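You operate a simulated robot arm through the tools that you are given. There is no shell and no other tool. Be economical: measure what you need, move in short steps, check, and stop when the job is done.

The job below is to be done with a simulated robot arm. You get a single attempt, and the scene is never put back.

TASK
Put the large hook weight on the small bench top away on the top of the measuring bench. Then fetch the yellow club tag and set it on the epoxy bench top. Then take the mixing stick and put it on the green rubber mat. Then take the tall grey cup and leave it on the front of the belt table. Then put the red club tag on the low shelf of the belt table. Then take the beads bottle and leave it on the large blue aluminium putter head. Do these in the order given. Set down upright: large hook weight, tall grey cup, beads bottle.

Only the result counts: the job must be done as asked and must still hold three seconds after the hand-in. Knocking over, shifting, dropping, spilling or breaking anything else fails it.

THE ROBOT
A 7-joint arm with a three-finger gripper on a trunk, on a base that drives. Base frame: it is fixed to the floor where the robot stands at the start and does not move with it; the origin is under the middle of the robot, x ahead of it, y to its left, z up; the surface under the hand at the start is at about z = 0.86. Lengths are in m, angles in rad, forces in N, time in s.
With the tool pointing down near the work surface it reaches from about 0.14 to 0.88 m from the robot's upright axis, wherever it stands. Its first joint turns from -2.897 to 2.897 rad. Places, roughly: beads bottle [3.25, -4.5, 1]; epoxy bench top [1.3, -2.8, 0.9]; front of the belt table (12x60 cm) [3.18, -2.82, 0.9]; green rubber mat (18x54 cm) [1.08, -6.1, 0.94]; large blue aluminium putter head [3, -4.5, 1]; large hook weight [0.5, 0.25, 1]; low shelf of the belt table [3.4, -2.7, 0.2]; mixing stick (2x2x14 cm) [1.5, -2.6, 1]; red club tag [3, -1.5, 1]; tall grey cup (8x8x17 cm) [3.1, -2.1, 0.9]; top of the measuring bench [3.3, -5.7, 0.9]; yellow club tag [1.25, -0.5, 1]. Payload 2.94 kg.
The TCP is the grasp point between the finger pads, 0.03 m short of the fingertips. In the tool frame z runs along the fingers and y along their closing line. The gripper opens to 0.132 m. The gripper's body begins 0.107 m behind the TCP.
Orientation is that of the tool frame in the base frame, as a unit quaternion [x, y, z, w]. With the fingers straight down and closing along the base's y, the tool's x points along the base's -x, its y along +y and its z along -z.

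THE INTERFACE
- The arm moves only by the tool jog_arm. Its argument "steps" is one flat list of numbers, 6 for each row, row after row: the shift along the base's x, y, z in m, then the turn, a rotation vector about the base's x, y, z in rad. In form: [x, y, z, wx, wy, wz, x, y, z, wx, wy, wz, ...]. A call has 1 to 12 rows; each row is the pose to reach, as a shift and turn from the pose commanded when the call began. "claw" is the gripper command, from -1 (fully open) to 1 (shut), values between in proportion, set as the call begins (left out, the last holds). A row lasts 0.2 s, in which the tool goes at most 0.05 m and 0.15 rad; a call with a longer step from one row to the next is refused whole, and so is a gripper value outside its range. A pose out of reach is approached as far as the arm can. The call stops where the force on the tool passes 40 N (or 10 N more than at its start, if that is more) or the arm is blocked; 0.2 s more then pass. Each finger halts on what it meets, pressing with about 44 N; the grip force reading is that of the motor and also rises with nothing between the fingers. The clock runs only during rows and for 0.2 s after the last one: add rows that repeat a pose to give the fingers time. The reply holds the time, the measured pose of the TCP, the force on the tool along the base axes, the opening and the grip force, in the units named above and with some noise, with the torque about the TCP (base axes, N m) and any sound that the robot's microphone picked up.
- Cameras (640 x 400 px; columns grow to the right, rows downward): "scene" is now at [0.0397, 0.1615, 1.7412]; the picture's right is [-0.38, -0.92, 0.00], its down [-0.72, 0.30, -0.63] and it looks along [0.58, -0.24, -0.78] (base axes); focal length 264 px, centre (320, 200). "wrist" rides on the gripper at [0.072, 0.003, -0.144] in the tool frame; the picture's right is [-0.04, 1.00, 0.00], its down [-0.88, -0.04, -0.48] and it looks along [-0.47, -0.02, 0.88] (tool axes); focal length 256 px, centre (320, 200). There is no depth. A picture from a camera that has moved, and an enlarged one, comes with that camera's place and axes in the base frame and with its lens.
- capture(camera): a new picture of that camera. The clock stands still meanwhile.
- move_column(by): slides the trunk up (or, below 0, down) by that many m; the arm and the scene camera ride with it, the base frame stays. It gives what a move gives, with no picture.
- roll_base(legs): drives the robot by 1 to 6 legs, each [ahead, left, turn to the left] in m, m and rad, along the robot's own axes; the way and the turn of a leg run together, so that a leg with both is an arc; at most 1.5 m and 3.142 rad a leg. The arm and the cameras ride along, it lands a little off, and it stops where it bumps. It gives what a move gives.
- head_to(pan, tilt): turns the head with the scene camera to pan (to the left, within 2.496 rad either way) and tilt (down, from -0.506 to 1.204), counted from straight ahead of the robot. It gives what a move gives.
- zoom(camera, box): a new picture of the part [left, top, right, bottom] of that camera's present view, enlarged. The clock stands still meanwhile.
- job_done(): hands the job in; it is judged then, once.

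Go step by step. Nothing tells you exact positions but the pictures and the camera data: compare them with the known pose of the tool, close in by small moves and look again before you grip or let go. The budget is 186 turns and 164 pictures, counting those below and the enlarged ones. Unless the task says otherwise, let go and move clear before handing in, and close with one line.

The tools are called after "Request:" as name(argument=value, ...) on one line, values as JSON. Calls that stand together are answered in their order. jog_arm: Moves the arm, as the interface text tells. Its arguments: {"type":"object","properties":{"steps":{"type":"array","items":{"type":"number"}},"claw":{"type":"number"}},"required":["steps"]} The other tools are called the same way: move_column (by) slides the trunk up or down; roll_base (legs) drives the base; head_to (pan, tilt) turns the head that bears the scene camera; capture (camera) takes a picture; zoom (camera, box) takes an enlarged picture of a part of a camera's view; job_done () hands the job in.

At the start:

```text
t: 0.0
position: [0.584, -0.2509, 1.2071]
tcp_rot: [0.0, 1.0, 0.0, 0.0]
contact_force: [-0.2, 0.0, 0.5]
moment: [0.01, -0.03, 0.0]
gripper_width: 0.132
finger_force: 0.0
trunk travel left (down, up): [-0.25, 0.29]
robot x, y, heading: [0.0001, 0.0003, 0.002]
head pan, tilt: [-0.393, 0.892]
```

scene: 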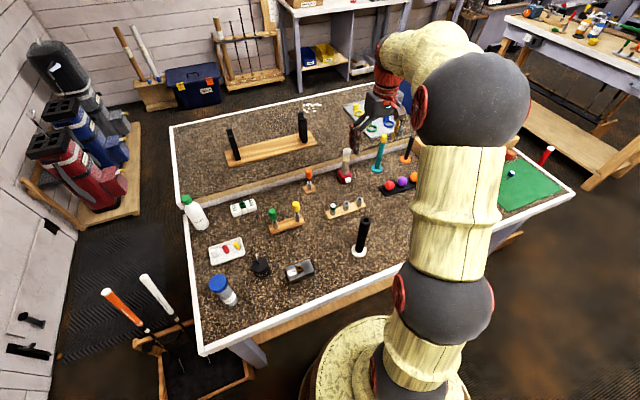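
wrist: 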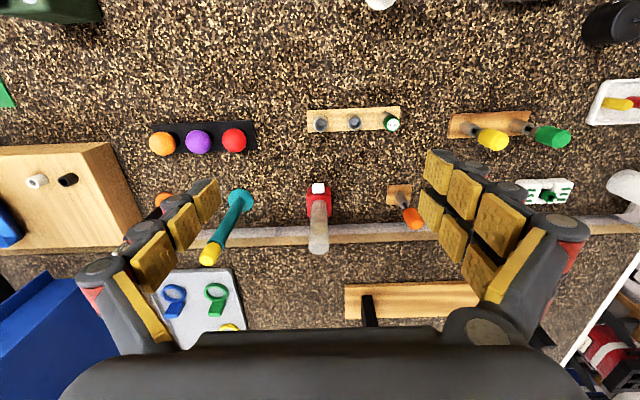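

I see a bench with many small items; the large hook weight should be near (0.5, 0.25). I'll zoom in to identify it.

Request:
zoom(camera="scene", box=[180, 160, 420, 310])

Request:
zoom(camera="scene", box=[300, 80, 440, 170])

```text
2.67 times, centred on (300, 235) of scene
camera zoom: at [0.0397, 0.1615, 1.7412], right [-0.38, -0.92, 0.0], down [-0.72, 0.3, -0.63], along [0.58, -0.24, -0.78], focal length 705 px, centre (373, 107)
```

zoom: 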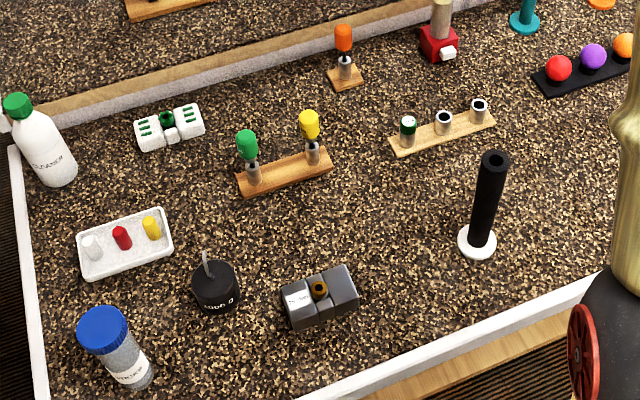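

```text
4.44 times, centred on (370, 125) of scene
camera zoom: at [0.0397, 0.1615, 1.7412], right [-0.38, -0.92, 0.0], down [-0.72, 0.3, -0.63], along [0.58, -0.24, -0.78], focal length 1175 px, centre (98, 533)
```

zoom: 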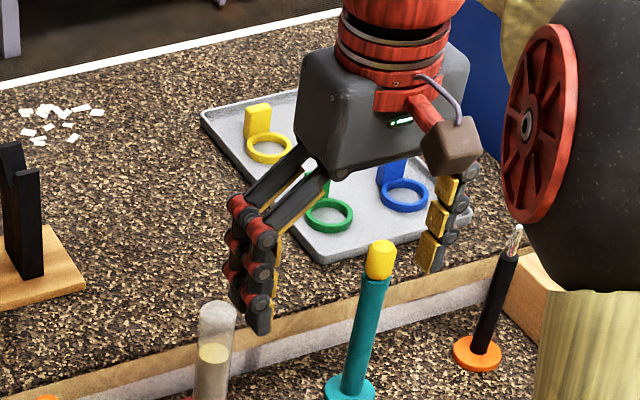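

The black cylinder with the hook is at about (0.465, 0.207). I'll move the hand above it at safe height and look.

Request:
jog_arm(steps=[-0.0119, 0.0458, 0, 0, 0, 0, -0.0238, 0.0916, 0, 0, 0, 0, -0.0357, 0.1374, 0, 0, 0, 0, -0.0476, 0.1832, 0, 0, 0, 0, -0.0595, 0.229, 0, 0, 0, 0, -0.0714, 0.2748, 0, 0, 0, 0, -0.0833, 0.3206, 0, 0, 0, 0, -0.0952, 0.3664, 0, 0, 0, 0, -0.1071, 0.4122, 0, 0, 0, 0, -0.119, 0.458, 0, 0, 0, 0, -0.119, 0.458, 0, 0, 0, 0])

Request:
capture(camera="wrist")

Request:
capture(camera="scene")

```text
t: 2.4
position: [0.4626, 0.2084, 1.208]
tcp_rot: [0.001, 1.0, 0.0, 0.0]
contact_force: [-0.9, 1.0, 0.5]
moment: [-0.02, -0.02, 0.05]
gripper_width: 0.132
finger_force: 0.0
trunk travel left (down, up): [-0.25, 0.29]
robot x, y, heading: [-0.0006, -0.0025, -0.005]
head pan, tilt: [-0.393, 0.892]
```

```text
159 pictures are left
camera wrist: at [0.3898, 0.2113, 1.3514], right [0.04, 1.0, 0.0], down [0.88, -0.04, 0.48], along [0.48, -0.02, -0.88], focal length 256 px, centre (320, 200)
```

wrist: 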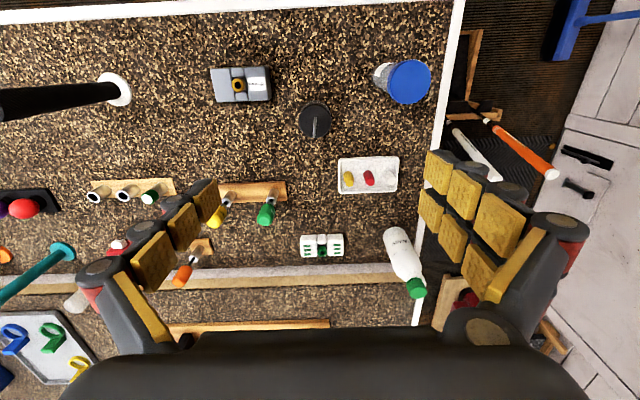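

```text
158 pictures are left
camera scene: at [0.0394, 0.162, 1.7412], right [-0.38, -0.92, 0.0], down [-0.72, 0.3, -0.63], along [0.58, -0.24, -0.78], focal length 264 px, centre (320, 200)
```

scene: 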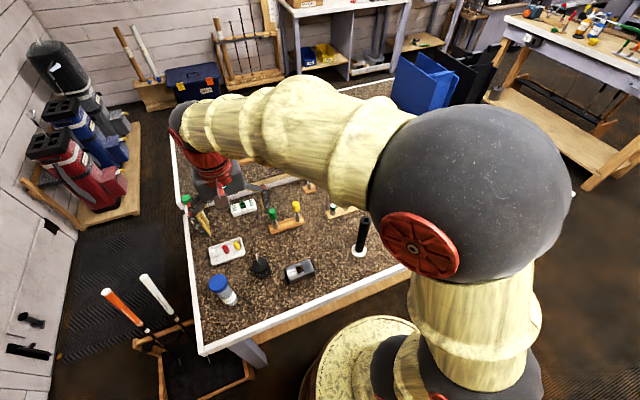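

The weight is now estimated at about (0.482, 0.199). I'll descend part-way and refine.

Request:
jog_arm(steps=[0.009, -0.004, -0.045, 0, 0, 0, 0.018, -0.009, -0.09, 0, 0, 0, 0.018, -0.009, -0.135, 0, 0, 0, 0.018, -0.009, -0.17, 0, 0, 0, 0.018, -0.009, -0.17, 0, 0, 0])

Request:
capture(camera="wrist")

```text
t: 3.6
position: [0.4819, 0.1995, 1.0379]
tcp_rot: [0.0, 1.0, 0.0, 0.0]
contact_force: [0.5, 0.3, 0.0]
moment: [0.01, 0.02, -0.01]
gripper_width: 0.1322
finger_force: 0.0
trunk travel left (down, up): [-0.25, 0.29]
robot x, y, heading: [-0.0014, -0.0018, -0.002]
head pan, tilt: [-0.393, 0.892]
```

```text
157 pictures are left
camera wrist: at [0.4077, 0.2027, 1.1818], right [0.04, 1.0, 0.0], down [0.88, -0.04, 0.48], along [0.48, -0.02, -0.88], focal length 256 px, centre (320, 200)
```

wrist: 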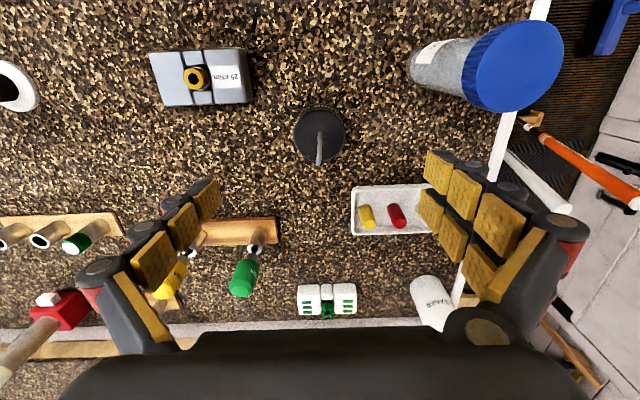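

The weight is centred under the hand and neighbours are clear. I'll descend with the fingers partly closed.

Request:
jog_arm(steps=[0, 0.0005, -0.03, 0, 0, 0, 0, 0.0005, -0.06, 0, 0, 0, 0, 0.0005, -0.09, 0, 0, 0, 0, 0.0005, -0.115, 0, 0, 0, 0, 0.0005, -0.138, 0, 0, 0, 0, 0.0005, -0.138, 0, 0, 0], claw=-0.5)

Request:
capture(camera="wrist")

```text
t: 5.0
position: [0.4838, 0.2, 0.8997]
tcp_rot: [-0.001, 1.0, 0.0, 0.0]
contact_force: [0.1, -0.4, 0.3]
moment: [0.01, 0.03, 0.01]
gripper_width: 0.0992
finger_force: 0.0
trunk travel left (down, up): [-0.25, 0.29]
robot x, y, heading: [-0.0, -0.0039, -0.0]
head pan, tilt: [-0.393, 0.892]
```

```text
156 pictures are left
camera wrist: at [0.4105, 0.2025, 1.0439], right [0.04, 1.0, 0.0], down [0.88, -0.04, 0.48], along [0.48, -0.02, -0.88], focal length 256 px, centre (320, 200)
```

wrist: 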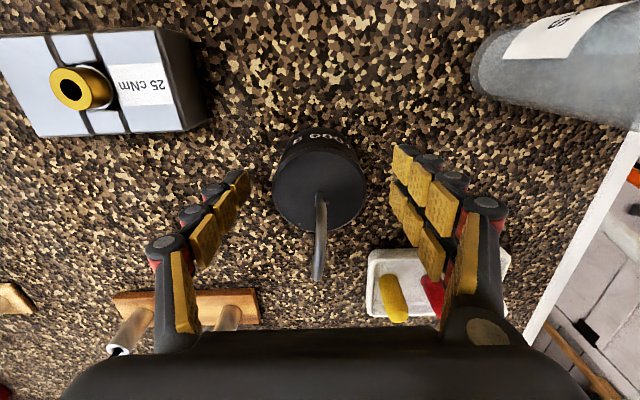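

The top disc sits right at the TCP. Closing the gripper.

Request:
jog_arm(steps=[0, 0, 0, 0, 0, 0, 0, 0, 0, 0, 0, 0, 0, 0, 0, 0, 0, 0, 0, 0, 0, 0, 0, 0, 0, 0, 0, 0, 0, 0], claw=1)

Request:
jog_arm(steps=[0, 0, 0.02, 0, 0, 0, 0, 0, 0.05, 0, 0, 0, 0, 0, 0.09, 0, 0, 0, 0, 0, 0.13, 0, 0, 0, 0, 0, 0.17, 0, 0, 0, 0, 0, 0.21, 0, 0, 0, 0, 0, 0.25, 0, 0, 0, 0, 0, 0.25, 0, 0, 0])

Request:
capture(camera="wrist")

Request:
head_to(pan=-1.2, tilt=0.4)

Request:
capture(camera="scene")

```text
t: 6.2
position: [0.4839, 0.198, 0.8983]
tcp_rot: [0.0, 1.0, 0.0, -0.001]
contact_force: [0.8, -6.6, 2.2]
moment: [-0.35, 0.1, 0.01]
gripper_width: 0.0541
finger_force: 33.8
trunk travel left (down, up): [-0.25, 0.29]
robot x, y, heading: [-0.0022, -0.0004, -0.005]
head pan, tilt: [-0.393, 0.892]
```

```text
t: 8.0
position: [0.4823, 0.201, 1.15]
tcp_rot: [0.0, 1.0, 0.0, -0.001]
contact_force: [-0.3, -0.4, -9.9]
moment: [0.0, -0.05, -0.02]
gripper_width: 0.0542
finger_force: 43.6
trunk travel left (down, up): [-0.25, 0.29]
robot x, y, heading: [0.0029, 0.0022, -0.003]
head pan, tilt: [-0.393, 0.892]
```

```text
155 pictures are left
camera wrist: at [0.4098, 0.2038, 1.2942], right [0.04, 1.0, 0.0], down [0.88, -0.04, 0.47], along [0.47, -0.02, -0.88], focal length 256 px, centre (320, 200)
```

wrist: 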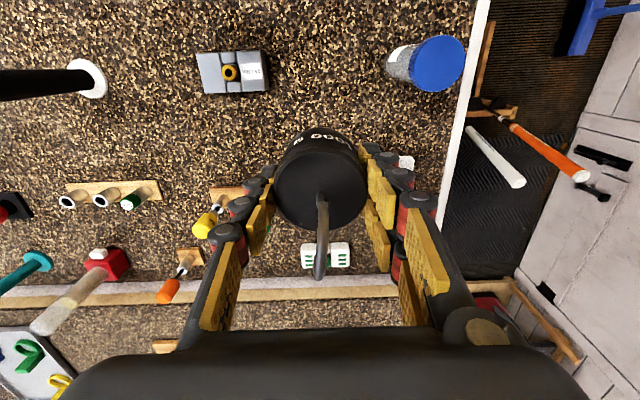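

```text
t: 9.1
position: [0.4834, 0.1997, 1.1508]
tcp_rot: [0.0, 1.0, 0.0, 0.001]
contact_force: [0.4, 0.3, -9.5]
moment: [-0.01, -0.02, 0.02]
gripper_width: 0.0538
finger_force: 44.0
trunk travel left (down, up): [-0.25, 0.29]
robot x, y, heading: [0.0006, 0.0032, 0.002]
head pan, tilt: [-1.201, 0.4]
```

```text
154 pictures are left
camera scene: at [0.0035, 0.1048, 1.7835], right [-0.93, -0.36, 0.0], down [-0.14, 0.36, -0.92], along [0.33, -0.86, -0.39], focal length 264 px, centre (320, 200)
```

scene: 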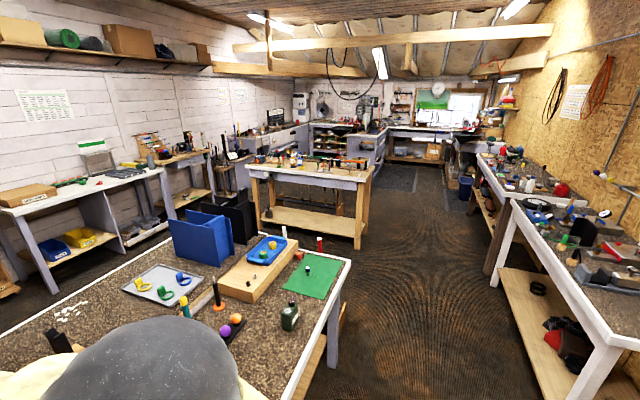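

The weight (~1 kg) is held. Now I map the room: epoxy bench centre-room, left-wall benches, back benches. I'll zoom on the far part.

Request:
zoom(camera="scene", box=[220, 80, 500, 255])

Request:
zoom(camera="scene", box=[0, 110, 240, 260])

```text
2.29 times, centred on (360, 168) of scene
camera zoom: at [0.0035, 0.1048, 1.7835], right [-0.93, -0.36, 0.0], down [-0.14, 0.36, -0.92], along [0.33, -0.86, -0.39], focal length 604 px, centre (229, 274)
```

zoom: 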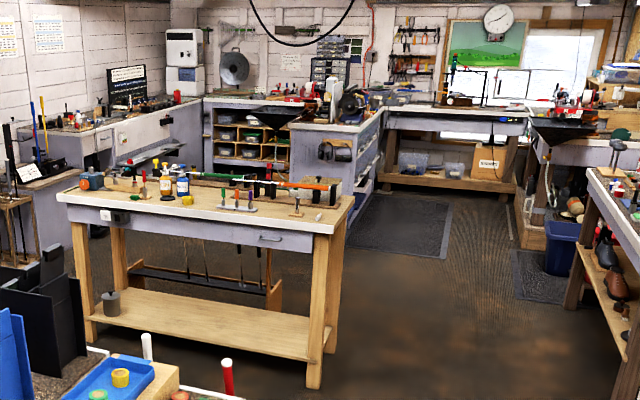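

```text
2.67 times, centred on (120, 185) of scene
camera zoom: at [0.0035, 0.1048, 1.7835], right [-0.93, -0.36, 0.0], down [-0.14, 0.36, -0.92], along [0.33, -0.86, -0.39], focal length 705 px, centre (853, 240)
```

zoom: 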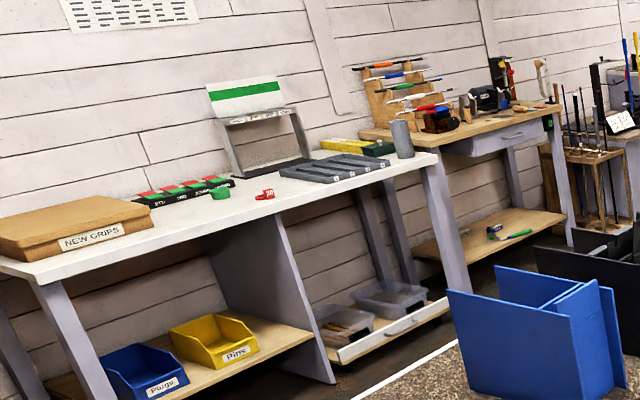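

Room mapped roughly: corridor along x≈-0.1, protruding bench with the green mat at x≈0.9–1.5, y<-5.3. I'll tuck the arm in and high, then drive down the corridor.

Request:
jog_arm(steps=[0, 0, 0.05, 0, 0, 0, 0, 0, 0.1, 0, 0, 0, -0.03, -0.03, 0.12, 0, 0, 0, -0.05, -0.06, 0.15, 0, 0, 0, -0.07, -0.09, 0.18, 0, 0, 0, -0.09, -0.12, 0.2, 0, 0, 0, -0.11, -0.15, 0.2, 0, 0, 0, -0.13, -0.18, 0.2, 0, 0, 0, -0.13, -0.2, 0.2, 0, 0, 0])

Request:
roll_base(legs=[[-0.13, 0, 0], [0, 0, -1.57], [1.5, 0, 0]])

Request:
head_to(pan=0.4, tilt=0.45)

Request:
capture(camera="scene")

```text
t: 11.1
position: [0.3531, -0.0005, 1.3473]
tcp_rot: [0.0, 1.0, 0.0, -0.002]
contact_force: [0.5, 0.2, -10.3]
moment: [-0.01, -0.02, 0.02]
gripper_width: 0.054
finger_force: 43.0
trunk travel left (down, up): [-0.25, 0.29]
robot x, y, heading: [0.0031, 0.0002, -0.003]
head pan, tilt: [-1.201, 0.4]
```

```text
t: 23.4
position: [-0.2048, -1.8516, 1.3497]
tcp_rot: [0.722, 0.692, 0.0, 0.001]
contact_force: [-0.6, 0.1, -9.9]
moment: [-0.01, 0.0, 0.02]
gripper_width: 0.0541
finger_force: 44.2
trunk travel left (down, up): [-0.25, 0.29]
robot x, y, heading: [-0.1885, -1.4956, -1.617]
head pan, tilt: [-1.201, 0.4]
```

```text
t: 25.0
position: [-0.2047, -1.8507, 1.3483]
tcp_rot: [0.723, 0.691, 0.0, 0.0]
contact_force: [0.3, 0.3, -9.6]
moment: [-0.02, 0.01, -0.03]
gripper_width: 0.0539
finger_force: 43.7
trunk travel left (down, up): [-0.25, 0.29]
robot x, y, heading: [-0.1884, -1.4954, -1.613]
head pan, tilt: [0.4, 0.45]
```

```text
151 pictures are left
camera scene: at [0.0341, -1.5621, 1.7788], right [-0.94, -0.35, 0.0], down [-0.15, 0.41, -0.9], along [0.31, -0.84, -0.44], focal length 264 px, centre (320, 200)
```

scene: 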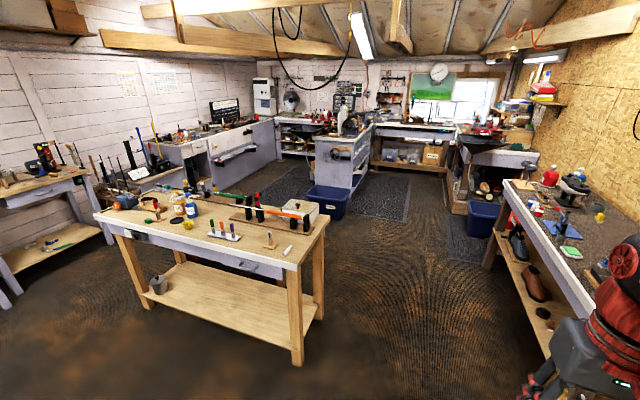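

A clear route exists: along y≈-1.8 to x≈2.5, then down the left aisle. I'll drive there.

Request:
roll_base(legs=[[0.3, 0, 0], [0, 0, 1.613], [1.35, 0, 0], [1.3, 0, 0], [0, 0, -1.57]])

Request:
capture(camera="scene")

```text
t: 36.9
position: [1.4738, -1.7751, 1.3468]
tcp_rot: [-0.031, 1.0, 0.0, -0.002]
contact_force: [-1.6, -0.4, -9.2]
moment: [0.0, -0.06, 0.04]
gripper_width: 0.0542
finger_force: 44.1
trunk travel left (down, up): [-0.25, 0.29]
robot x, y, heading: [1.1241, -1.796, 0.065]
head pan, tilt: [0.4, 0.45]
stopped in leg 3: the robot was blocked; the commanded pose is now the measured one
```

```text
150 pictures are left
camera scene: at [1.1621, -1.5656, 1.7788], right [0.44, -0.9, 0.0], down [-0.39, -0.19, -0.9], along [0.81, 0.4, -0.44], focal length 264 px, centre (320, 200)
```

scene: 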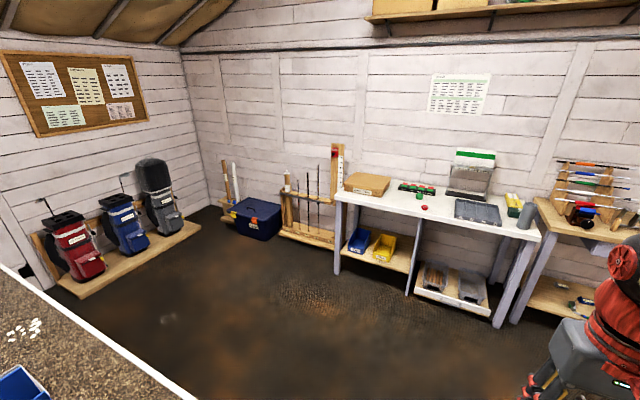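

The base was stopped at x≈1.12. I need to see what blocks it, so I look down.

Request:
head_to(pan=0.3, tilt=1.1)

Request:
capture(camera="scene")

Request:
head_to(pan=-0.7, tilt=1.0)

Request:
capture(camera="scene")

```text
t: 38.0
position: [1.476, -1.7752, 1.3475]
tcp_rot: [-0.031, 1.0, 0.0, -0.002]
contact_force: [-0.3, -0.2, -9.6]
moment: [0.02, -0.06, 0.01]
gripper_width: 0.0539
finger_force: 44.8
trunk travel left (down, up): [-0.25, 0.29]
robot x, y, heading: [1.1224, -1.795, 0.063]
head pan, tilt: [0.3, 1.1]
```

```text
149 pictures are left
camera scene: at [1.1399, -1.5843, 1.7267], right [0.35, -0.94, 0.0], down [-0.83, -0.31, -0.45], along [0.43, 0.16, -0.89], focal length 264 px, centre (320, 200)
```

scene: 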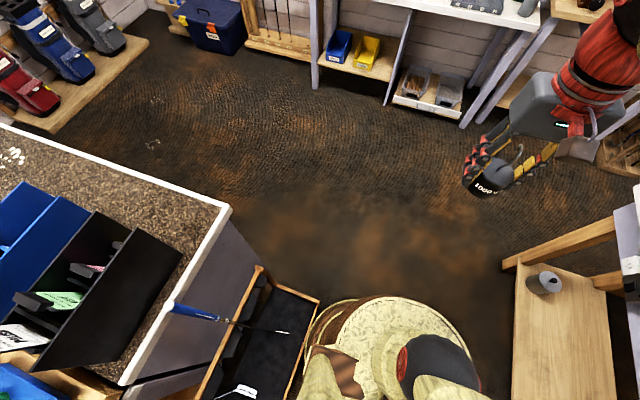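

```text
t: 39.2
position: [1.4756, -1.7735, 1.3473]
tcp_rot: [-0.03, 1.0, 0.0, -0.001]
contact_force: [0.3, -0.5, -9.8]
moment: [0.02, -0.05, -0.01]
gripper_width: 0.0545
finger_force: 43.6
trunk travel left (down, up): [-0.25, 0.29]
robot x, y, heading: [1.1216, -1.7988, 0.063]
head pan, tilt: [-0.7, 1.0]
```

```text
148 pictures are left
camera scene: at [1.1367, -1.6481, 1.7333], right [-0.6, -0.8, 0.0], down [-0.68, 0.5, -0.54], along [0.43, -0.32, -0.84], focal length 264 px, centre (320, 200)
```

scene: 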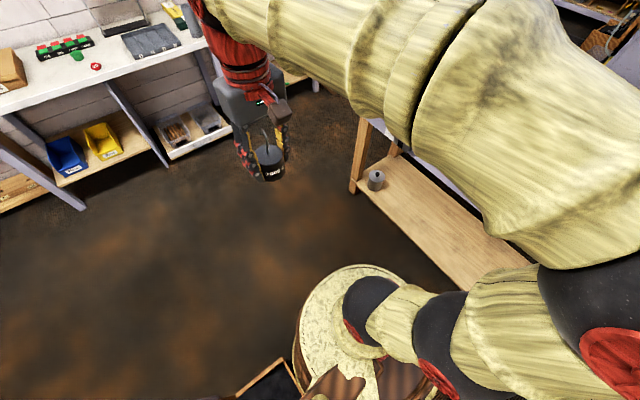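

The base touched the corner of a low club rack at the end of bench 1 (it spans to y≈-1.5). I'll back off, sidestep right to y≈-1.97, then continue.

Request:
roll_base(legs=[[-0.05, -0.03, 0], [0, -0.15, -0.063], [1.35, 0, 0]])

Request:
head_to(pan=-1.3, tilt=0.5)

Request:
capture(camera="scene")

```text
t: 47.5
position: [2.769, -1.9869, 1.3486]
tcp_rot: [0.002, 1.0, 0.0, -0.001]
contact_force: [0.6, 0.5, -9.3]
moment: [0.01, 0.02, 0.05]
gripper_width: 0.0542
finger_force: 44.1
trunk travel left (down, up): [-0.25, 0.29]
robot x, y, heading: [2.4188, -1.9887, -0.008]
head pan, tilt: [-0.7, 1.0]
```

```text
t: 48.5
position: [2.7693, -1.988, 1.3478]
tcp_rot: [0.002, 1.0, 0.0, -0.001]
contact_force: [0.2, 0.5, -10.1]
moment: [-0.04, -0.07, -0.01]
gripper_width: 0.0541
finger_force: 43.8
trunk travel left (down, up): [-0.25, 0.29]
robot x, y, heading: [2.4173, -1.9825, -0.008]
head pan, tilt: [-1.3, 0.499]
```

```text
147 pictures are left
camera scene: at [2.4098, -1.8821, 1.7743], right [-0.96, -0.26, 0.0], down [-0.13, 0.46, -0.88], along [0.23, -0.85, -0.48], focal length 264 px, centre (320, 200)
```

scene: 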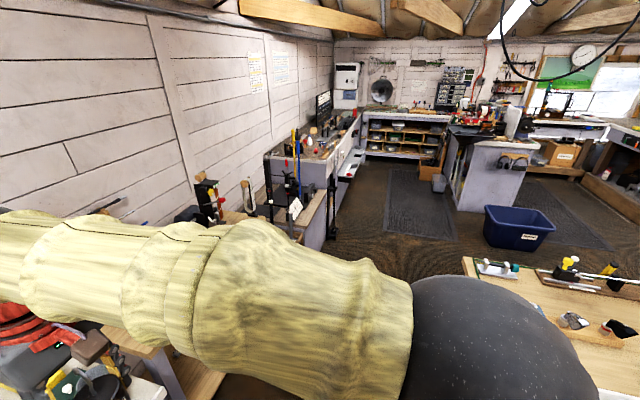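

The left aisle is open. I'll turn and drive down at x≈2.5, checking partway.

Request:
roll_base(legs=[[0.08, 0, 0], [0, 0, -1.563], [1.5, 0, 0], [0.7, 0, 0]])

Request:
head_to(pan=0.6, tilt=0.6)

Request:
capture(camera="scene")

```text
t: 63.8
position: [2.572, -4.5328, 1.3473]
tcp_rot: [0.697, 0.718, 0.002, -0.001]
contact_force: [-0.6, 0.9, -10.1]
moment: [0.01, -0.02, 0.02]
gripper_width: 0.0542
finger_force: 43.5
trunk travel left (down, up): [-0.25, 0.29]
robot x, y, heading: [2.5612, -4.1764, -1.543]
head pan, tilt: [-1.3, 0.499]
```

```text
t: 65.6
position: [2.5726, -4.5318, 1.3475]
tcp_rot: [0.696, 0.718, 0.001, -0.001]
contact_force: [-0.2, 0.9, -9.5]
moment: [-0.01, 0.0, 0.02]
gripper_width: 0.054
finger_force: 44.0
trunk travel left (down, up): [-0.25, 0.29]
robot x, y, heading: [2.5619, -4.1815, -1.545]
head pan, tilt: [0.6, 0.6]
```

```text
146 pictures are left
camera scene: at [2.8028, -4.215, 1.7653], right [-0.81, -0.59, 0.0], down [-0.33, 0.46, -0.82], along [0.49, -0.67, -0.57], focal length 264 px, centre (320, 200)
```

scene: 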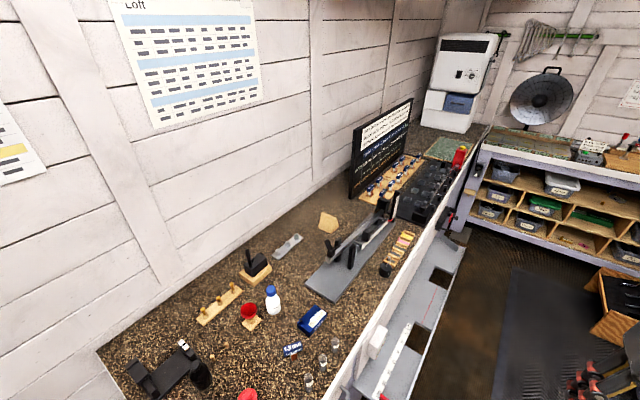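

I can see the wall bench with the putter heads, beads bottle, and gauges. I'll zoom to see whether it's one continuous bench and where it's free around y≈-5.7.

Request:
zoom(camera="scene", box=[260, 90, 500, 240])

Request:
zoom(camera="scene", box=[180, 230, 420, 380])

```text
2.67 times, centred on (380, 165) of scene
camera zoom: at [2.8028, -4.215, 1.7653], right [-0.81, -0.59, 0.0], down [-0.33, 0.46, -0.82], along [0.49, -0.67, -0.57], focal length 705 px, centre (160, 293)
```

zoom: 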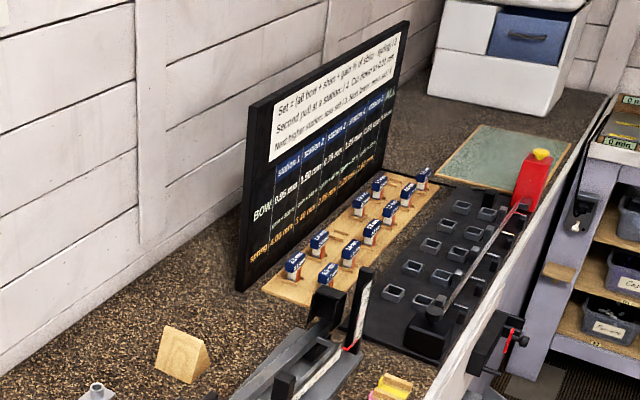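

```text
2.67 times, centred on (300, 305) of scene
camera zoom: at [2.8028, -4.215, 1.7653], right [-0.81, -0.59, 0.0], down [-0.33, 0.46, -0.82], along [0.49, -0.67, -0.57], focal length 705 px, centre (373, -80)
```

zoom: 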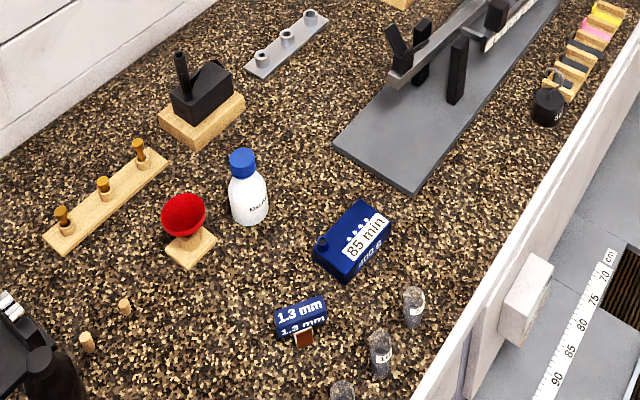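

The bench is one long granular-topped bench; a clear strip for the weight is near (3.03, -4.82), between the grey gauge base and the front lip. I'll position the robot in front of it facing the wall.

Request:
roll_base(legs=[[0.6, -0.15, 0], [0, 0, 1.545]])

Request:
head_to(pan=-0.1, tilt=0.9)

Request:
capture(camera="scene")

Request:
capture(camera="wrist")

```text
t: 72.9
position: [2.7837, -4.8001, 1.3464]
tcp_rot: [0.006, 1.0, 0.0, -0.002]
contact_force: [-0.5, 0.3, -9.9]
moment: [0.0, 0.01, -0.02]
gripper_width: 0.054
finger_force: 44.0
trunk travel left (down, up): [-0.25, 0.29]
robot x, y, heading: [2.4294, -4.7951, -0.009]
head pan, tilt: [0.6, 0.6]
```

```text
t: 74.0
position: [2.7828, -4.8007, 1.3477]
tcp_rot: [0.005, 1.0, 0.0, -0.002]
contact_force: [0.4, 0.4, -10.3]
moment: [0.0, -0.03, -0.03]
gripper_width: 0.054
finger_force: 43.5
trunk travel left (down, up): [-0.25, 0.29]
robot x, y, heading: [2.4332, -4.799, -0.007]
head pan, tilt: [-0.099, 0.901]
```

```text
143 pictures are left
camera scene: at [2.4762, -4.613, 1.7405], right [-0.11, -0.99, 0.0], down [-0.78, 0.08, -0.62], along [0.62, -0.07, -0.78], focal length 264 px, centre (320, 200)
```

scene: 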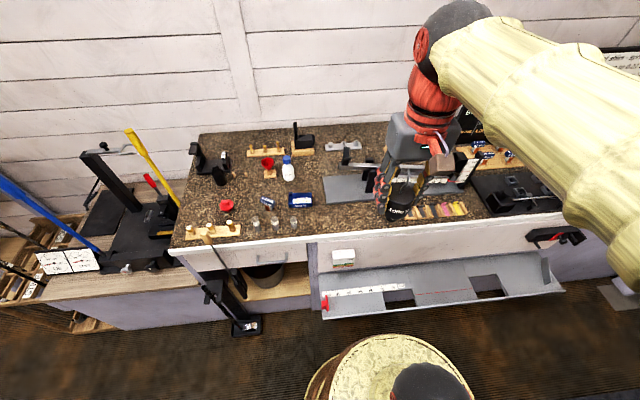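

```text
142 pictures are left
camera wrist: at [2.7104, -4.7959, 1.4917], right [0.05, 1.0, 0.0], down [0.88, -0.05, 0.47], along [0.47, -0.03, -0.88], focal length 256 px, centre (320, 200)
```

wrist: 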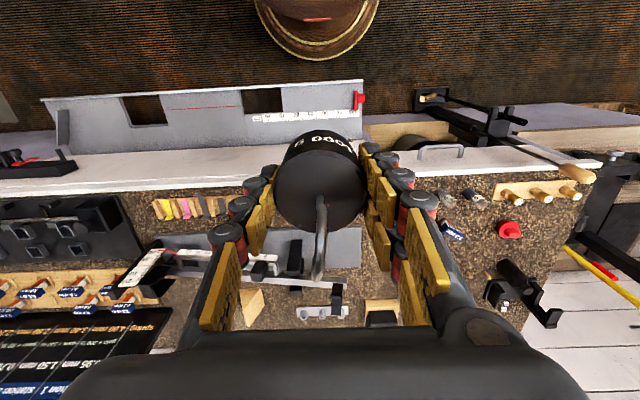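

The strip in front of the gauge base is free. I'll extend the arm over it at about z 1.1 and check.

Request:
jog_arm(steps=[0.04, -0.003, 0, 0, 0, 0, 0.08, -0.006, -0.02, 0, 0, 0, 0.12, -0.01, -0.04, 0, 0, 0, 0.16, -0.015, -0.06, 0, 0, 0, 0.2, -0.018, -0.08, 0, 0, 0, 0.235, -0.02, -0.11, 0, 0, 0, 0.247, -0.02, -0.155, 0, 0, 0, 0.247, -0.02, -0.2, 0, 0, 0, 0.247, -0.02, -0.247, 0, 0, 0, 0.247, -0.02, -0.247, 0, 0, 0])

Request:
capture(camera="wrist")

Request:
zoom(camera="scene", box=[200, 100, 520, 300])

```text
t: 76.2
position: [3.0302, -4.8194, 1.0995]
tcp_rot: [0.005, 1.0, 0.0, -0.002]
contact_force: [-0.5, 0.0, -9.5]
moment: [-0.02, -0.03, 0.0]
gripper_width: 0.0542
finger_force: 44.5
trunk travel left (down, up): [-0.25, 0.29]
robot x, y, heading: [2.4263, -4.7964, -0.012]
head pan, tilt: [-0.099, 0.901]
```

```text
141 pictures are left
camera wrist: at [2.9562, -4.815, 1.244], right [0.05, 1.0, 0.0], down [0.88, -0.05, 0.47], along [0.47, -0.03, -0.88], focal length 256 px, centre (320, 200)
```

wrist: 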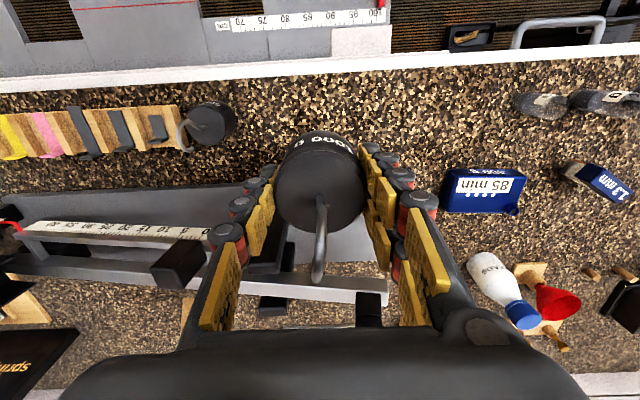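

```text
2.00 times, centred on (360, 200) of scene
camera zoom: at [2.4767, -4.6131, 1.7406], right [-0.11, -0.99, 0.0], down [-0.78, 0.09, -0.62], along [0.62, -0.07, -0.78], focal length 529 px, centre (240, 200)
```

zoom: 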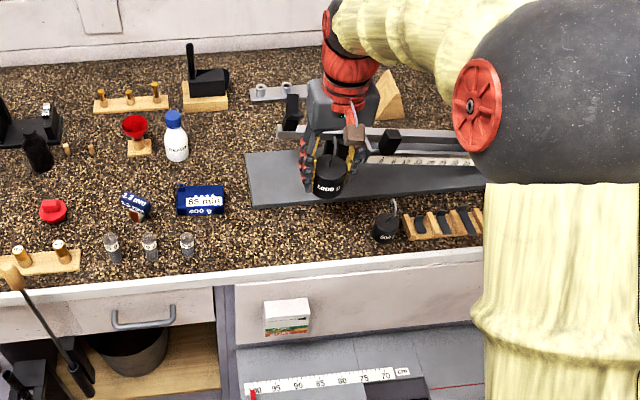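

The strip is about x 2.97–3.13, so I'll aim for x=3.045 and descend slowly until contact.

Request:
jog_arm(steps=[0.015, 0, -0.04, 0, 0, 0, 0.015, 0, -0.08, 0, 0, 0, 0.015, 0, -0.12, 0, 0, 0, 0.015, 0, -0.135, 0, 0, 0, 0.015, 0, -0.145, 0, 0, 0, 0.015, 0, -0.153, 0, 0, 0, 0.015, 0, -0.16, 0, 0, 0, 0.015, 0, -0.166, 0, 0, 0])

Request:
zoom(camera="scene", box=[280, 140, 440, 240])

```text
t: 77.5
position: [3.0512, -4.8208, 0.9604]
tcp_rot: [0.005, 1.0, 0.0, 0.007]
contact_force: [-2.1, 1.5, 15.2]
moment: [0.11, 0.69, 0.04]
gripper_width: 0.0539
finger_force: 44.6
trunk travel left (down, up): [-0.25, 0.29]
robot x, y, heading: [2.4283, -4.7931, -0.009]
head pan, tilt: [-0.099, 0.901]
stopped in row 6: the force on the tool passed its limit at 47 N (the readings are from after the stop); the commanded pose is now the measured one
```

```text
4.00 times, centred on (360, 190) of scene
camera zoom: at [2.4747, -4.6129, 1.7408], right [-0.11, -0.99, 0.0], down [-0.78, 0.09, -0.62], along [0.62, -0.07, -0.78], focal length 1058 px, centre (160, 240)
```

zoom: 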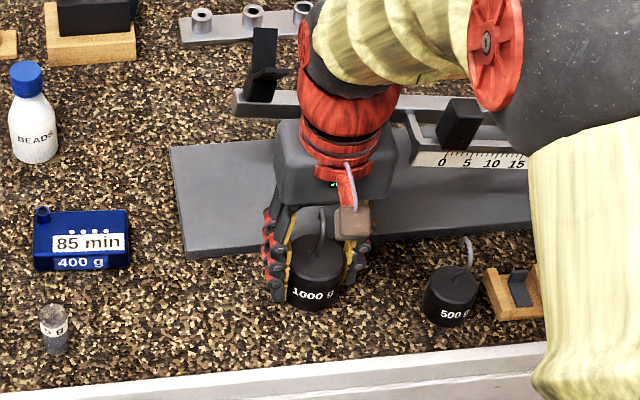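

The weight stands on the bench (top ≈ 0.92). I'll open the fingers and then rise.

Request:
jog_arm(steps=[0, 0, 0, 0, 0, 0, 0, 0, 0, 0, 0, 0, 0, 0, 0, 0, 0, 0, 0, 0, 0, 0, 0, 0], claw=-0.5)

Request:
jog_arm(steps=[0, 0, 0.02, 0, 0, 0, 0, 0, 0.05, 0, 0, 0, 0, 0, 0.09, 0, 0, 0, 0, 0, 0.14, 0, 0, 0, 0, 0, 0.19, 0, 0, 0, 0, 0, 0.24, 0, 0, 0, 0, 0, 0.24, 0, 0, 0])

Request:
capture(camera="wrist")

Request:
zoom(camera="scene", box=[200, 120, 440, 270])

```text
t: 78.5
position: [3.0487, -4.8208, 0.9569]
tcp_rot: [0.005, 1.0, 0.0, 0.004]
contact_force: [-0.2, 0.1, -0.1]
moment: [0.03, -0.01, -0.01]
gripper_width: 0.0989
finger_force: 0.1
trunk travel left (down, up): [-0.25, 0.29]
robot x, y, heading: [2.4288, -4.7974, -0.012]
head pan, tilt: [-0.099, 0.901]
```

```text
t: 80.1
position: [3.0509, -4.8229, 1.1974]
tcp_rot: [0.005, 1.0, 0.0, 0.004]
contact_force: [0.4, 0.0, 0.2]
moment: [0.0, -0.02, 0.01]
gripper_width: 0.0989
finger_force: 0.0
trunk travel left (down, up): [-0.25, 0.29]
robot x, y, heading: [2.4268, -4.7949, -0.011]
head pan, tilt: [-0.099, 0.901]
```

```text
138 pictures are left
camera wrist: at [2.9758, -4.8177, 1.3406], right [0.05, 1.0, 0.0], down [0.87, -0.05, 0.48], along [0.48, -0.03, -0.88], focal length 256 px, centre (320, 200)
```

wrist: 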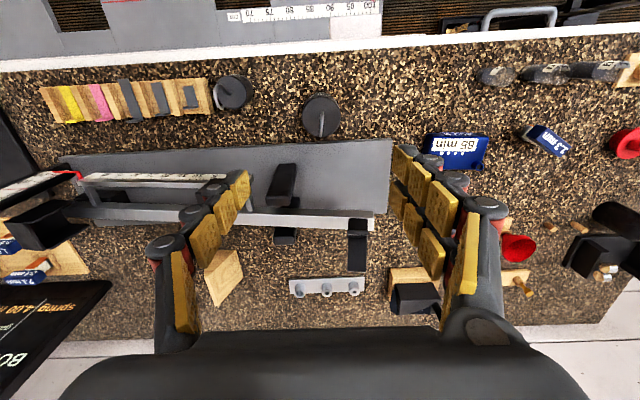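

```text
2.67 times, centred on (320, 195) of scene
camera zoom: at [2.4759, -4.613, 1.7405], right [-0.11, -0.99, 0.0], down [-0.78, 0.09, -0.62], along [0.62, -0.07, -0.78], focal length 705 px, centre (320, 213)
```

zoom: 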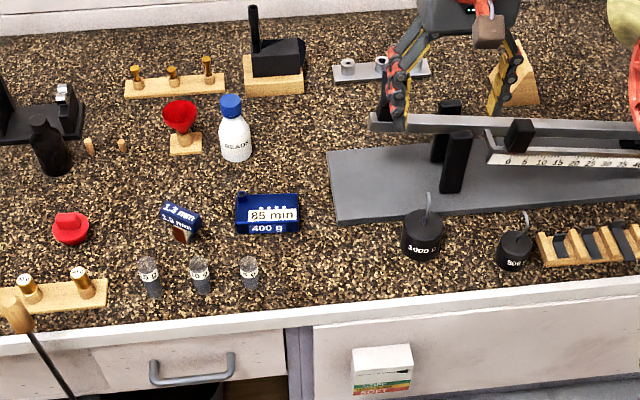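

The 1000 g weight stands upright on the bench. Next the yellow club tag; I tuck the arm in and drive back up the aisle.

Request:
jog_arm(steps=[0, 0, 0.05, 0, 0, 0, 0, 0, 0.1, 0, 0, 0, -0.04, 0, 0.12, 0, 0, 0, -0.08, 0.01, 0.15, 0, 0, 0, -0.13, 0.02, 0.15, 0, 0, 0, -0.18, 0.02, 0.15, 0, 0, 0, -0.23, 0.02, 0.15, 0, 0, 0, -0.27, 0.02, 0.15, 0, 0, 0])

Request:
roll_base(legs=[[0, 0, 1.58], [0.7, -0.1, 0], [1.5, 0, 0], [0.8, 0, 0]])

Request:
head_to(pan=0.7, tilt=0.6)

Request:
capture(camera="scene")

```text
refused: row 4 steps farther than a row can; nothing moved
```

```text
t: 98.8
position: [2.5545, -1.1742, 1.1963]
tcp_rot: [-0.703, 0.711, 0.002, 0.003]
contact_force: [0.5, 1.0, 0.0]
moment: [0.0, -0.03, 0.02]
gripper_width: 0.099
finger_force: 0.2
trunk travel left (down, up): [-0.25, 0.29]
robot x, y, heading: [2.5245, -1.7913, 1.56]
head pan, tilt: [-0.099, 0.901]
```

```text
t: 99.9
position: [2.5536, -1.1738, 1.1976]
tcp_rot: [-0.704, 0.71, 0.003, 0.003]
contact_force: [-0.5, -0.3, -0.2]
moment: [-0.01, -0.04, 0.01]
gripper_width: 0.0989
finger_force: 0.0
trunk travel left (down, up): [-0.25, 0.29]
robot x, y, heading: [2.5298, -1.7965, 1.56]
head pan, tilt: [0.7, 0.6]
```

```text
136 pictures are left
camera scene: at [2.2803, -1.7537, 1.7653], right [0.77, 0.64, 0.0], down [0.36, -0.44, -0.82], along [-0.52, 0.64, -0.57], focal length 264 px, centre (320, 200)
```

scene: 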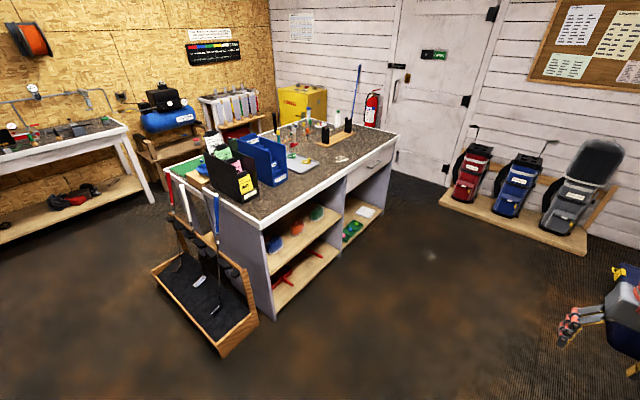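

The fold was refused for an oversized step, but the drive went through without contact. I fold the arm now, then drive to the far side of bench 1.

Request:
jog_arm(steps=[0, -0.03, 0.03, 0, 0, 0, 0, -0.06, 0.06, 0, 0, 0, 0, -0.09, 0.09, 0, 0, 0, 0, -0.12, 0.11, 0, 0, 0, 0, -0.16, 0.12, 0, 0, 0, 0, -0.2, 0.12, 0, 0, 0, 0, -0.24, 0.12, 0, 0, 0], claw=-1)

Request:
roll_base(legs=[[1.25, 0, 0], [0, 0.45, 0], [0, 0, 1.58]])

Request:
head_to(pan=0.1, tilt=0.85)

Request:
capture(camera="scene")

```text
t: 101.5
position: [2.5535, -1.4165, 1.3184]
tcp_rot: [-0.703, 0.711, 0.003, 0.003]
contact_force: [-0.1, 0.4, 0.6]
moment: [0.03, -0.04, -0.02]
gripper_width: 0.1321
finger_force: 0.1
trunk travel left (down, up): [-0.25, 0.29]
robot x, y, heading: [2.5283, -1.7959, 1.559]
head pan, tilt: [0.7, 0.6]
```

```text
t: 114.0
position: [1.7183, -0.5237, 1.3179]
tcp_rot: [1.0, 0.009, -0.005, 0.0]
contact_force: [-0.3, 0.3, 0.0]
moment: [-0.03, -0.01, -0.03]
gripper_width: 0.1319
finger_force: 0.0
trunk travel left (down, up): [-0.25, 0.29]
robot x, y, heading: [2.1004, -0.5359, -3.124]
head pan, tilt: [0.7, 0.6]
```

```text
t: 115.0
position: [1.7191, -0.5228, 1.3181]
tcp_rot: [1.0, 0.011, -0.004, 0.0]
contact_force: [1.0, 0.9, 0.3]
moment: [0.01, -0.04, 0.02]
gripper_width: 0.132
finger_force: 0.0
trunk travel left (down, up): [-0.25, 0.29]
robot x, y, heading: [2.1002, -0.5351, -3.117]
head pan, tilt: [0.099, 0.85]
```

```text
135 pictures are left
camera scene: at [2.0534, -0.7359, 1.7445], right [-0.12, 0.99, 0.0], down [0.75, 0.09, -0.66], along [-0.66, -0.08, -0.75], focal length 264 px, centre (320, 200)
```

scene: 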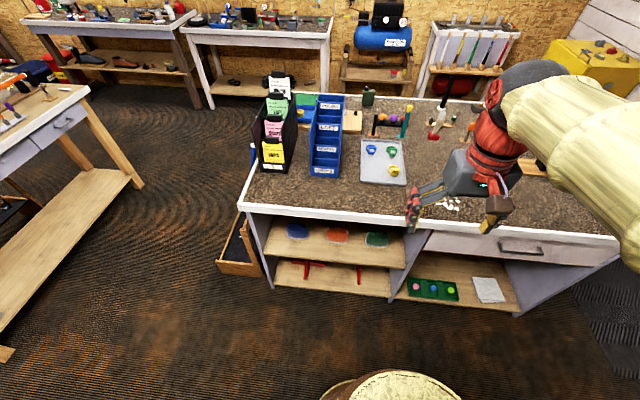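

Request:
zoom(camera="scene", box=[330, 110, 450, 200])

```text
4.44 times, centred on (390, 155) of scene
camera zoom: at [2.0534, -0.7359, 1.7445], right [-0.12, 0.99, 0.0], down [0.75, 0.09, -0.66], along [-0.66, -0.08, -0.75], focal length 1175 px, centre (9, 400)
```

zoom: 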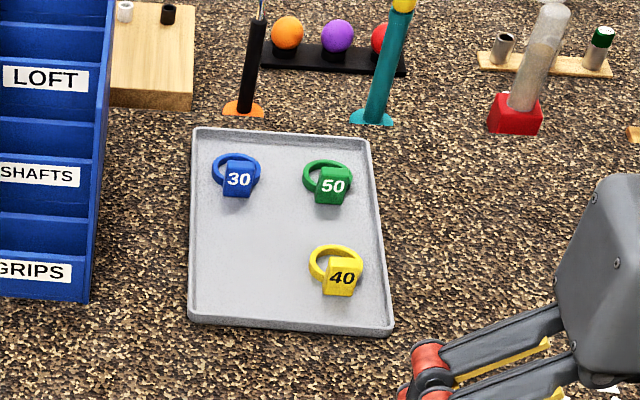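

The yellow "40" tag lies in a grey tray at about (1.07, -0.5). I'll drive 0.33 m closer and look from above.

Request:
roll_base(legs=[[0.33, 0, 0]])

Request:
jog_arm(steps=[-0.045, 0, 0, 0, 0, 0, -0.09, 0, 0, 0, 0, 0, -0.135, 0, 0, 0, 0, 0, -0.18, 0, 0, 0, 0, 0, -0.225, 0, 0, 0, 0, 0, -0.27, 0.01, 0, 0, 0, 0, -0.28, 0.025, -0.04, 0, 0, 0, -0.29, 0.025, -0.08, 0, 0, 0, -0.3, 0.025, -0.12, 0, 0, 0, -0.3, 0.025, -0.16, 0, 0, 0, -0.3, 0.025, -0.16, 0, 0, 0])

Request:
capture(camera="wrist")

```text
t: 117.2
position: [1.392, -0.5277, 1.3171]
tcp_rot: [1.0, 0.008, -0.003, 0.0]
contact_force: [-0.8, 0.1, 0.0]
moment: [0.04, -0.06, -0.01]
gripper_width: 0.1322
finger_force: 0.1
trunk travel left (down, up): [-0.25, 0.29]
robot x, y, heading: [1.7768, -0.5438, -3.124]
head pan, tilt: [0.099, 0.85]
```

```text
t: 119.6
position: [1.0921, -0.5046, 1.16]
tcp_rot: [1.0, 0.008, -0.004, 0.0]
contact_force: [-0.3, -0.7, -0.2]
moment: [0.04, -0.03, -0.01]
gripper_width: 0.132
finger_force: 0.0
trunk travel left (down, up): [-0.25, 0.29]
robot x, y, heading: [1.772, -0.5453, -3.127]
head pan, tilt: [0.099, 0.85]
```

```text
133 pictures are left
camera wrist: at [1.1652, -0.5068, 1.3032], right [-0.03, -1.0, 0.0], down [-0.88, 0.02, 0.48], along [-0.48, 0.01, -0.88], focal length 256 px, centre (320, 200)
```

wrist: 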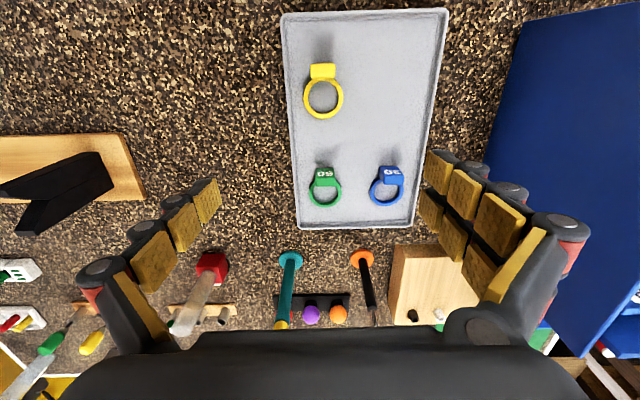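

The tag's plate is near (1.153, -0.511). I'll move over it, narrow the fingers, and get closer for a precise look.

Request:
jog_arm(steps=[0.03, -0.003, 0, 0, 0, 0, 0.061, -0.006, -0.02, 0, 0, 0, 0.061, -0.006, -0.06, 0, 0, 0, 0.061, -0.006, -0.1, 0, 0, 0, 0.061, -0.006, -0.12, 0, 0, 0, 0.061, -0.006, -0.12, 0, 0, 0, 0.061, -0.006, -0.12, 0, 0, 0], claw=0.09)

Request:
capture(camera="wrist")

```text
t: 121.2
position: [1.1515, -0.5096, 1.039]
tcp_rot: [1.0, 0.008, -0.004, 0.001]
contact_force: [0.9, 0.5, -0.3]
moment: [-0.01, 0.01, -0.03]
gripper_width: 0.06
finger_force: 0.1
trunk travel left (down, up): [-0.25, 0.29]
robot x, y, heading: [1.7689, -0.5432, -3.129]
head pan, tilt: [0.099, 0.85]
```

```text
132 pictures are left
camera wrist: at [1.2244, -0.5111, 1.1823], right [-0.03, -1.0, 0.0], down [-0.88, 0.02, 0.48], along [-0.48, 0.01, -0.88], focal length 256 px, centre (320, 200)
```

wrist: 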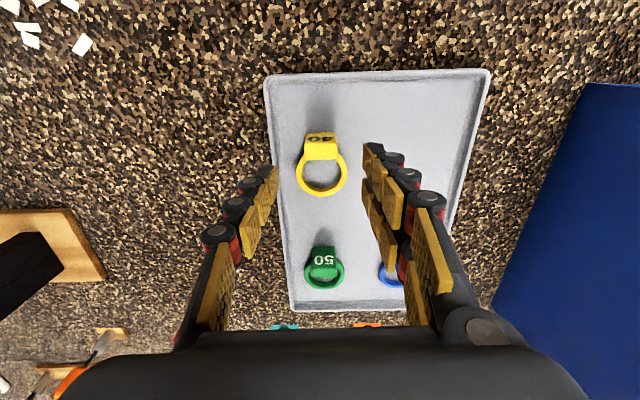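

The plate's centre triangulates to about (1.153, -0.511, 0.94). I'll descend to 0.975 and check again.

Request:
jog_arm(steps=[0.002, -0.001, -0.03, 0, 0, 0, 0.002, -0.001, -0.05, 0, 0, 0, 0.002, -0.001, -0.064, 0, 0, 0, 0.002, -0.001, -0.064, 0, 0, 0])

Request:
capture(camera="wrist")

Request:
zoom(camera="scene", box=[280, 60, 480, 185])

```text
t: 122.2
position: [1.1537, -0.5108, 0.9734]
tcp_rot: [1.0, 0.007, -0.004, 0.0]
contact_force: [-0.5, 0.1, -0.4]
moment: [-0.01, 0.0, -0.02]
gripper_width: 0.06
finger_force: 0.1
trunk travel left (down, up): [-0.25, 0.29]
robot x, y, heading: [1.7738, -0.5428, -3.125]
head pan, tilt: [0.099, 0.85]
```

```text
131 pictures are left
camera wrist: at [1.2264, -0.5121, 1.1175], right [-0.03, -1.0, 0.0], down [-0.88, 0.02, 0.48], along [-0.48, 0.01, -0.88], focal length 256 px, centre (320, 200)
```

wrist: 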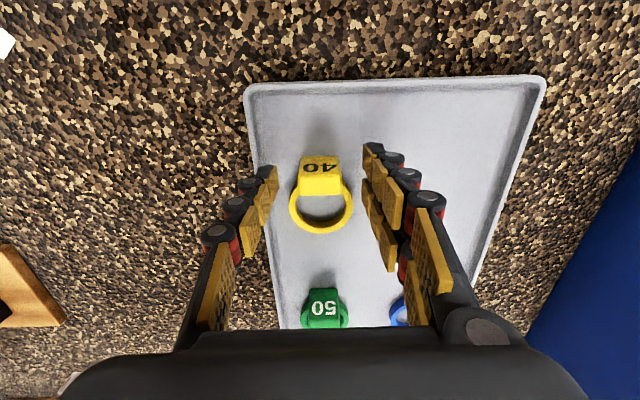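

```text
3.20 times, centred on (380, 122) of scene
camera zoom: at [1.7255, -0.7414, 1.7444], right [-0.12, 0.99, 0.0], down [0.75, 0.09, -0.66], along [-0.66, -0.08, -0.75], focal length 846 px, centre (128, 448)
```

zoom: 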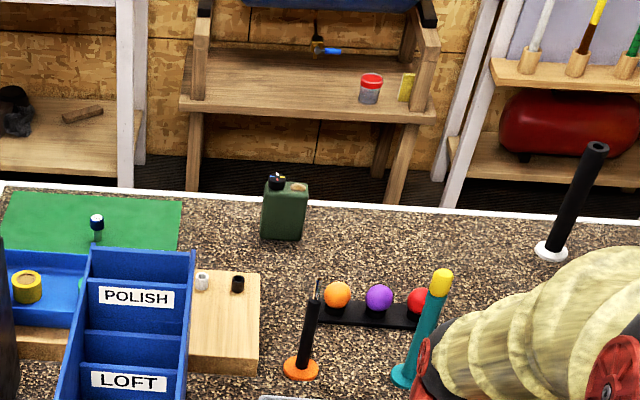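

The plate stands upright, spanning x≈1.14–1.158. I'll nudge -4 mm in x, descend to ~0.955 and close.

Request:
jog_arm(steps=[-0.004, 0, -0.008, 0, 0, 0, -0.004, 0, -0.014, 0, 0, 0, -0.004, 0, -0.019, 0, 0, 0, -0.004, 0, -0.019, 0, 0, 0])

Request:
jog_arm(steps=[0, 0, 0, 0, 0, 0, 0, 0, 0, 0, 0, 0, 0, 0, 0, 0, 0, 0, 0, 0, 0, 0, 0, 0], claw=1)

Request:
capture(camera="wrist")

```text
t: 123.2
position: [1.1505, -0.5106, 0.9556]
tcp_rot: [1.0, 0.008, -0.003, 0.0]
contact_force: [-0.1, 0.4, 0.4]
moment: [-0.03, -0.01, 0.0]
gripper_width: 0.0601
finger_force: 0.0
trunk travel left (down, up): [-0.25, 0.29]
robot x, y, heading: [1.7716, -0.5433, -3.123]
head pan, tilt: [0.099, 0.85]
```

```text
t: 124.2
position: [1.1502, -0.5105, 0.9548]
tcp_rot: [1.0, 0.008, -0.003, 0.0]
contact_force: [-0.1, -0.1, 0.0]
moment: [0.01, 0.01, -0.01]
gripper_width: 0.031
finger_force: 33.9
trunk travel left (down, up): [-0.25, 0.29]
robot x, y, heading: [1.7717, -0.5453, -3.129]
head pan, tilt: [0.099, 0.85]
```

```text
129 pictures are left
camera wrist: at [1.2232, -0.5122, 1.0986], right [-0.03, -1.0, 0.0], down [-0.88, 0.02, 0.48], along [-0.48, 0.01, -0.88], focal length 256 px, centre (320, 200)
```

wrist: 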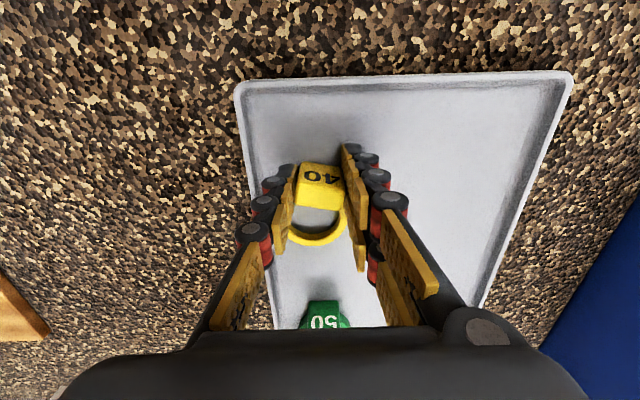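

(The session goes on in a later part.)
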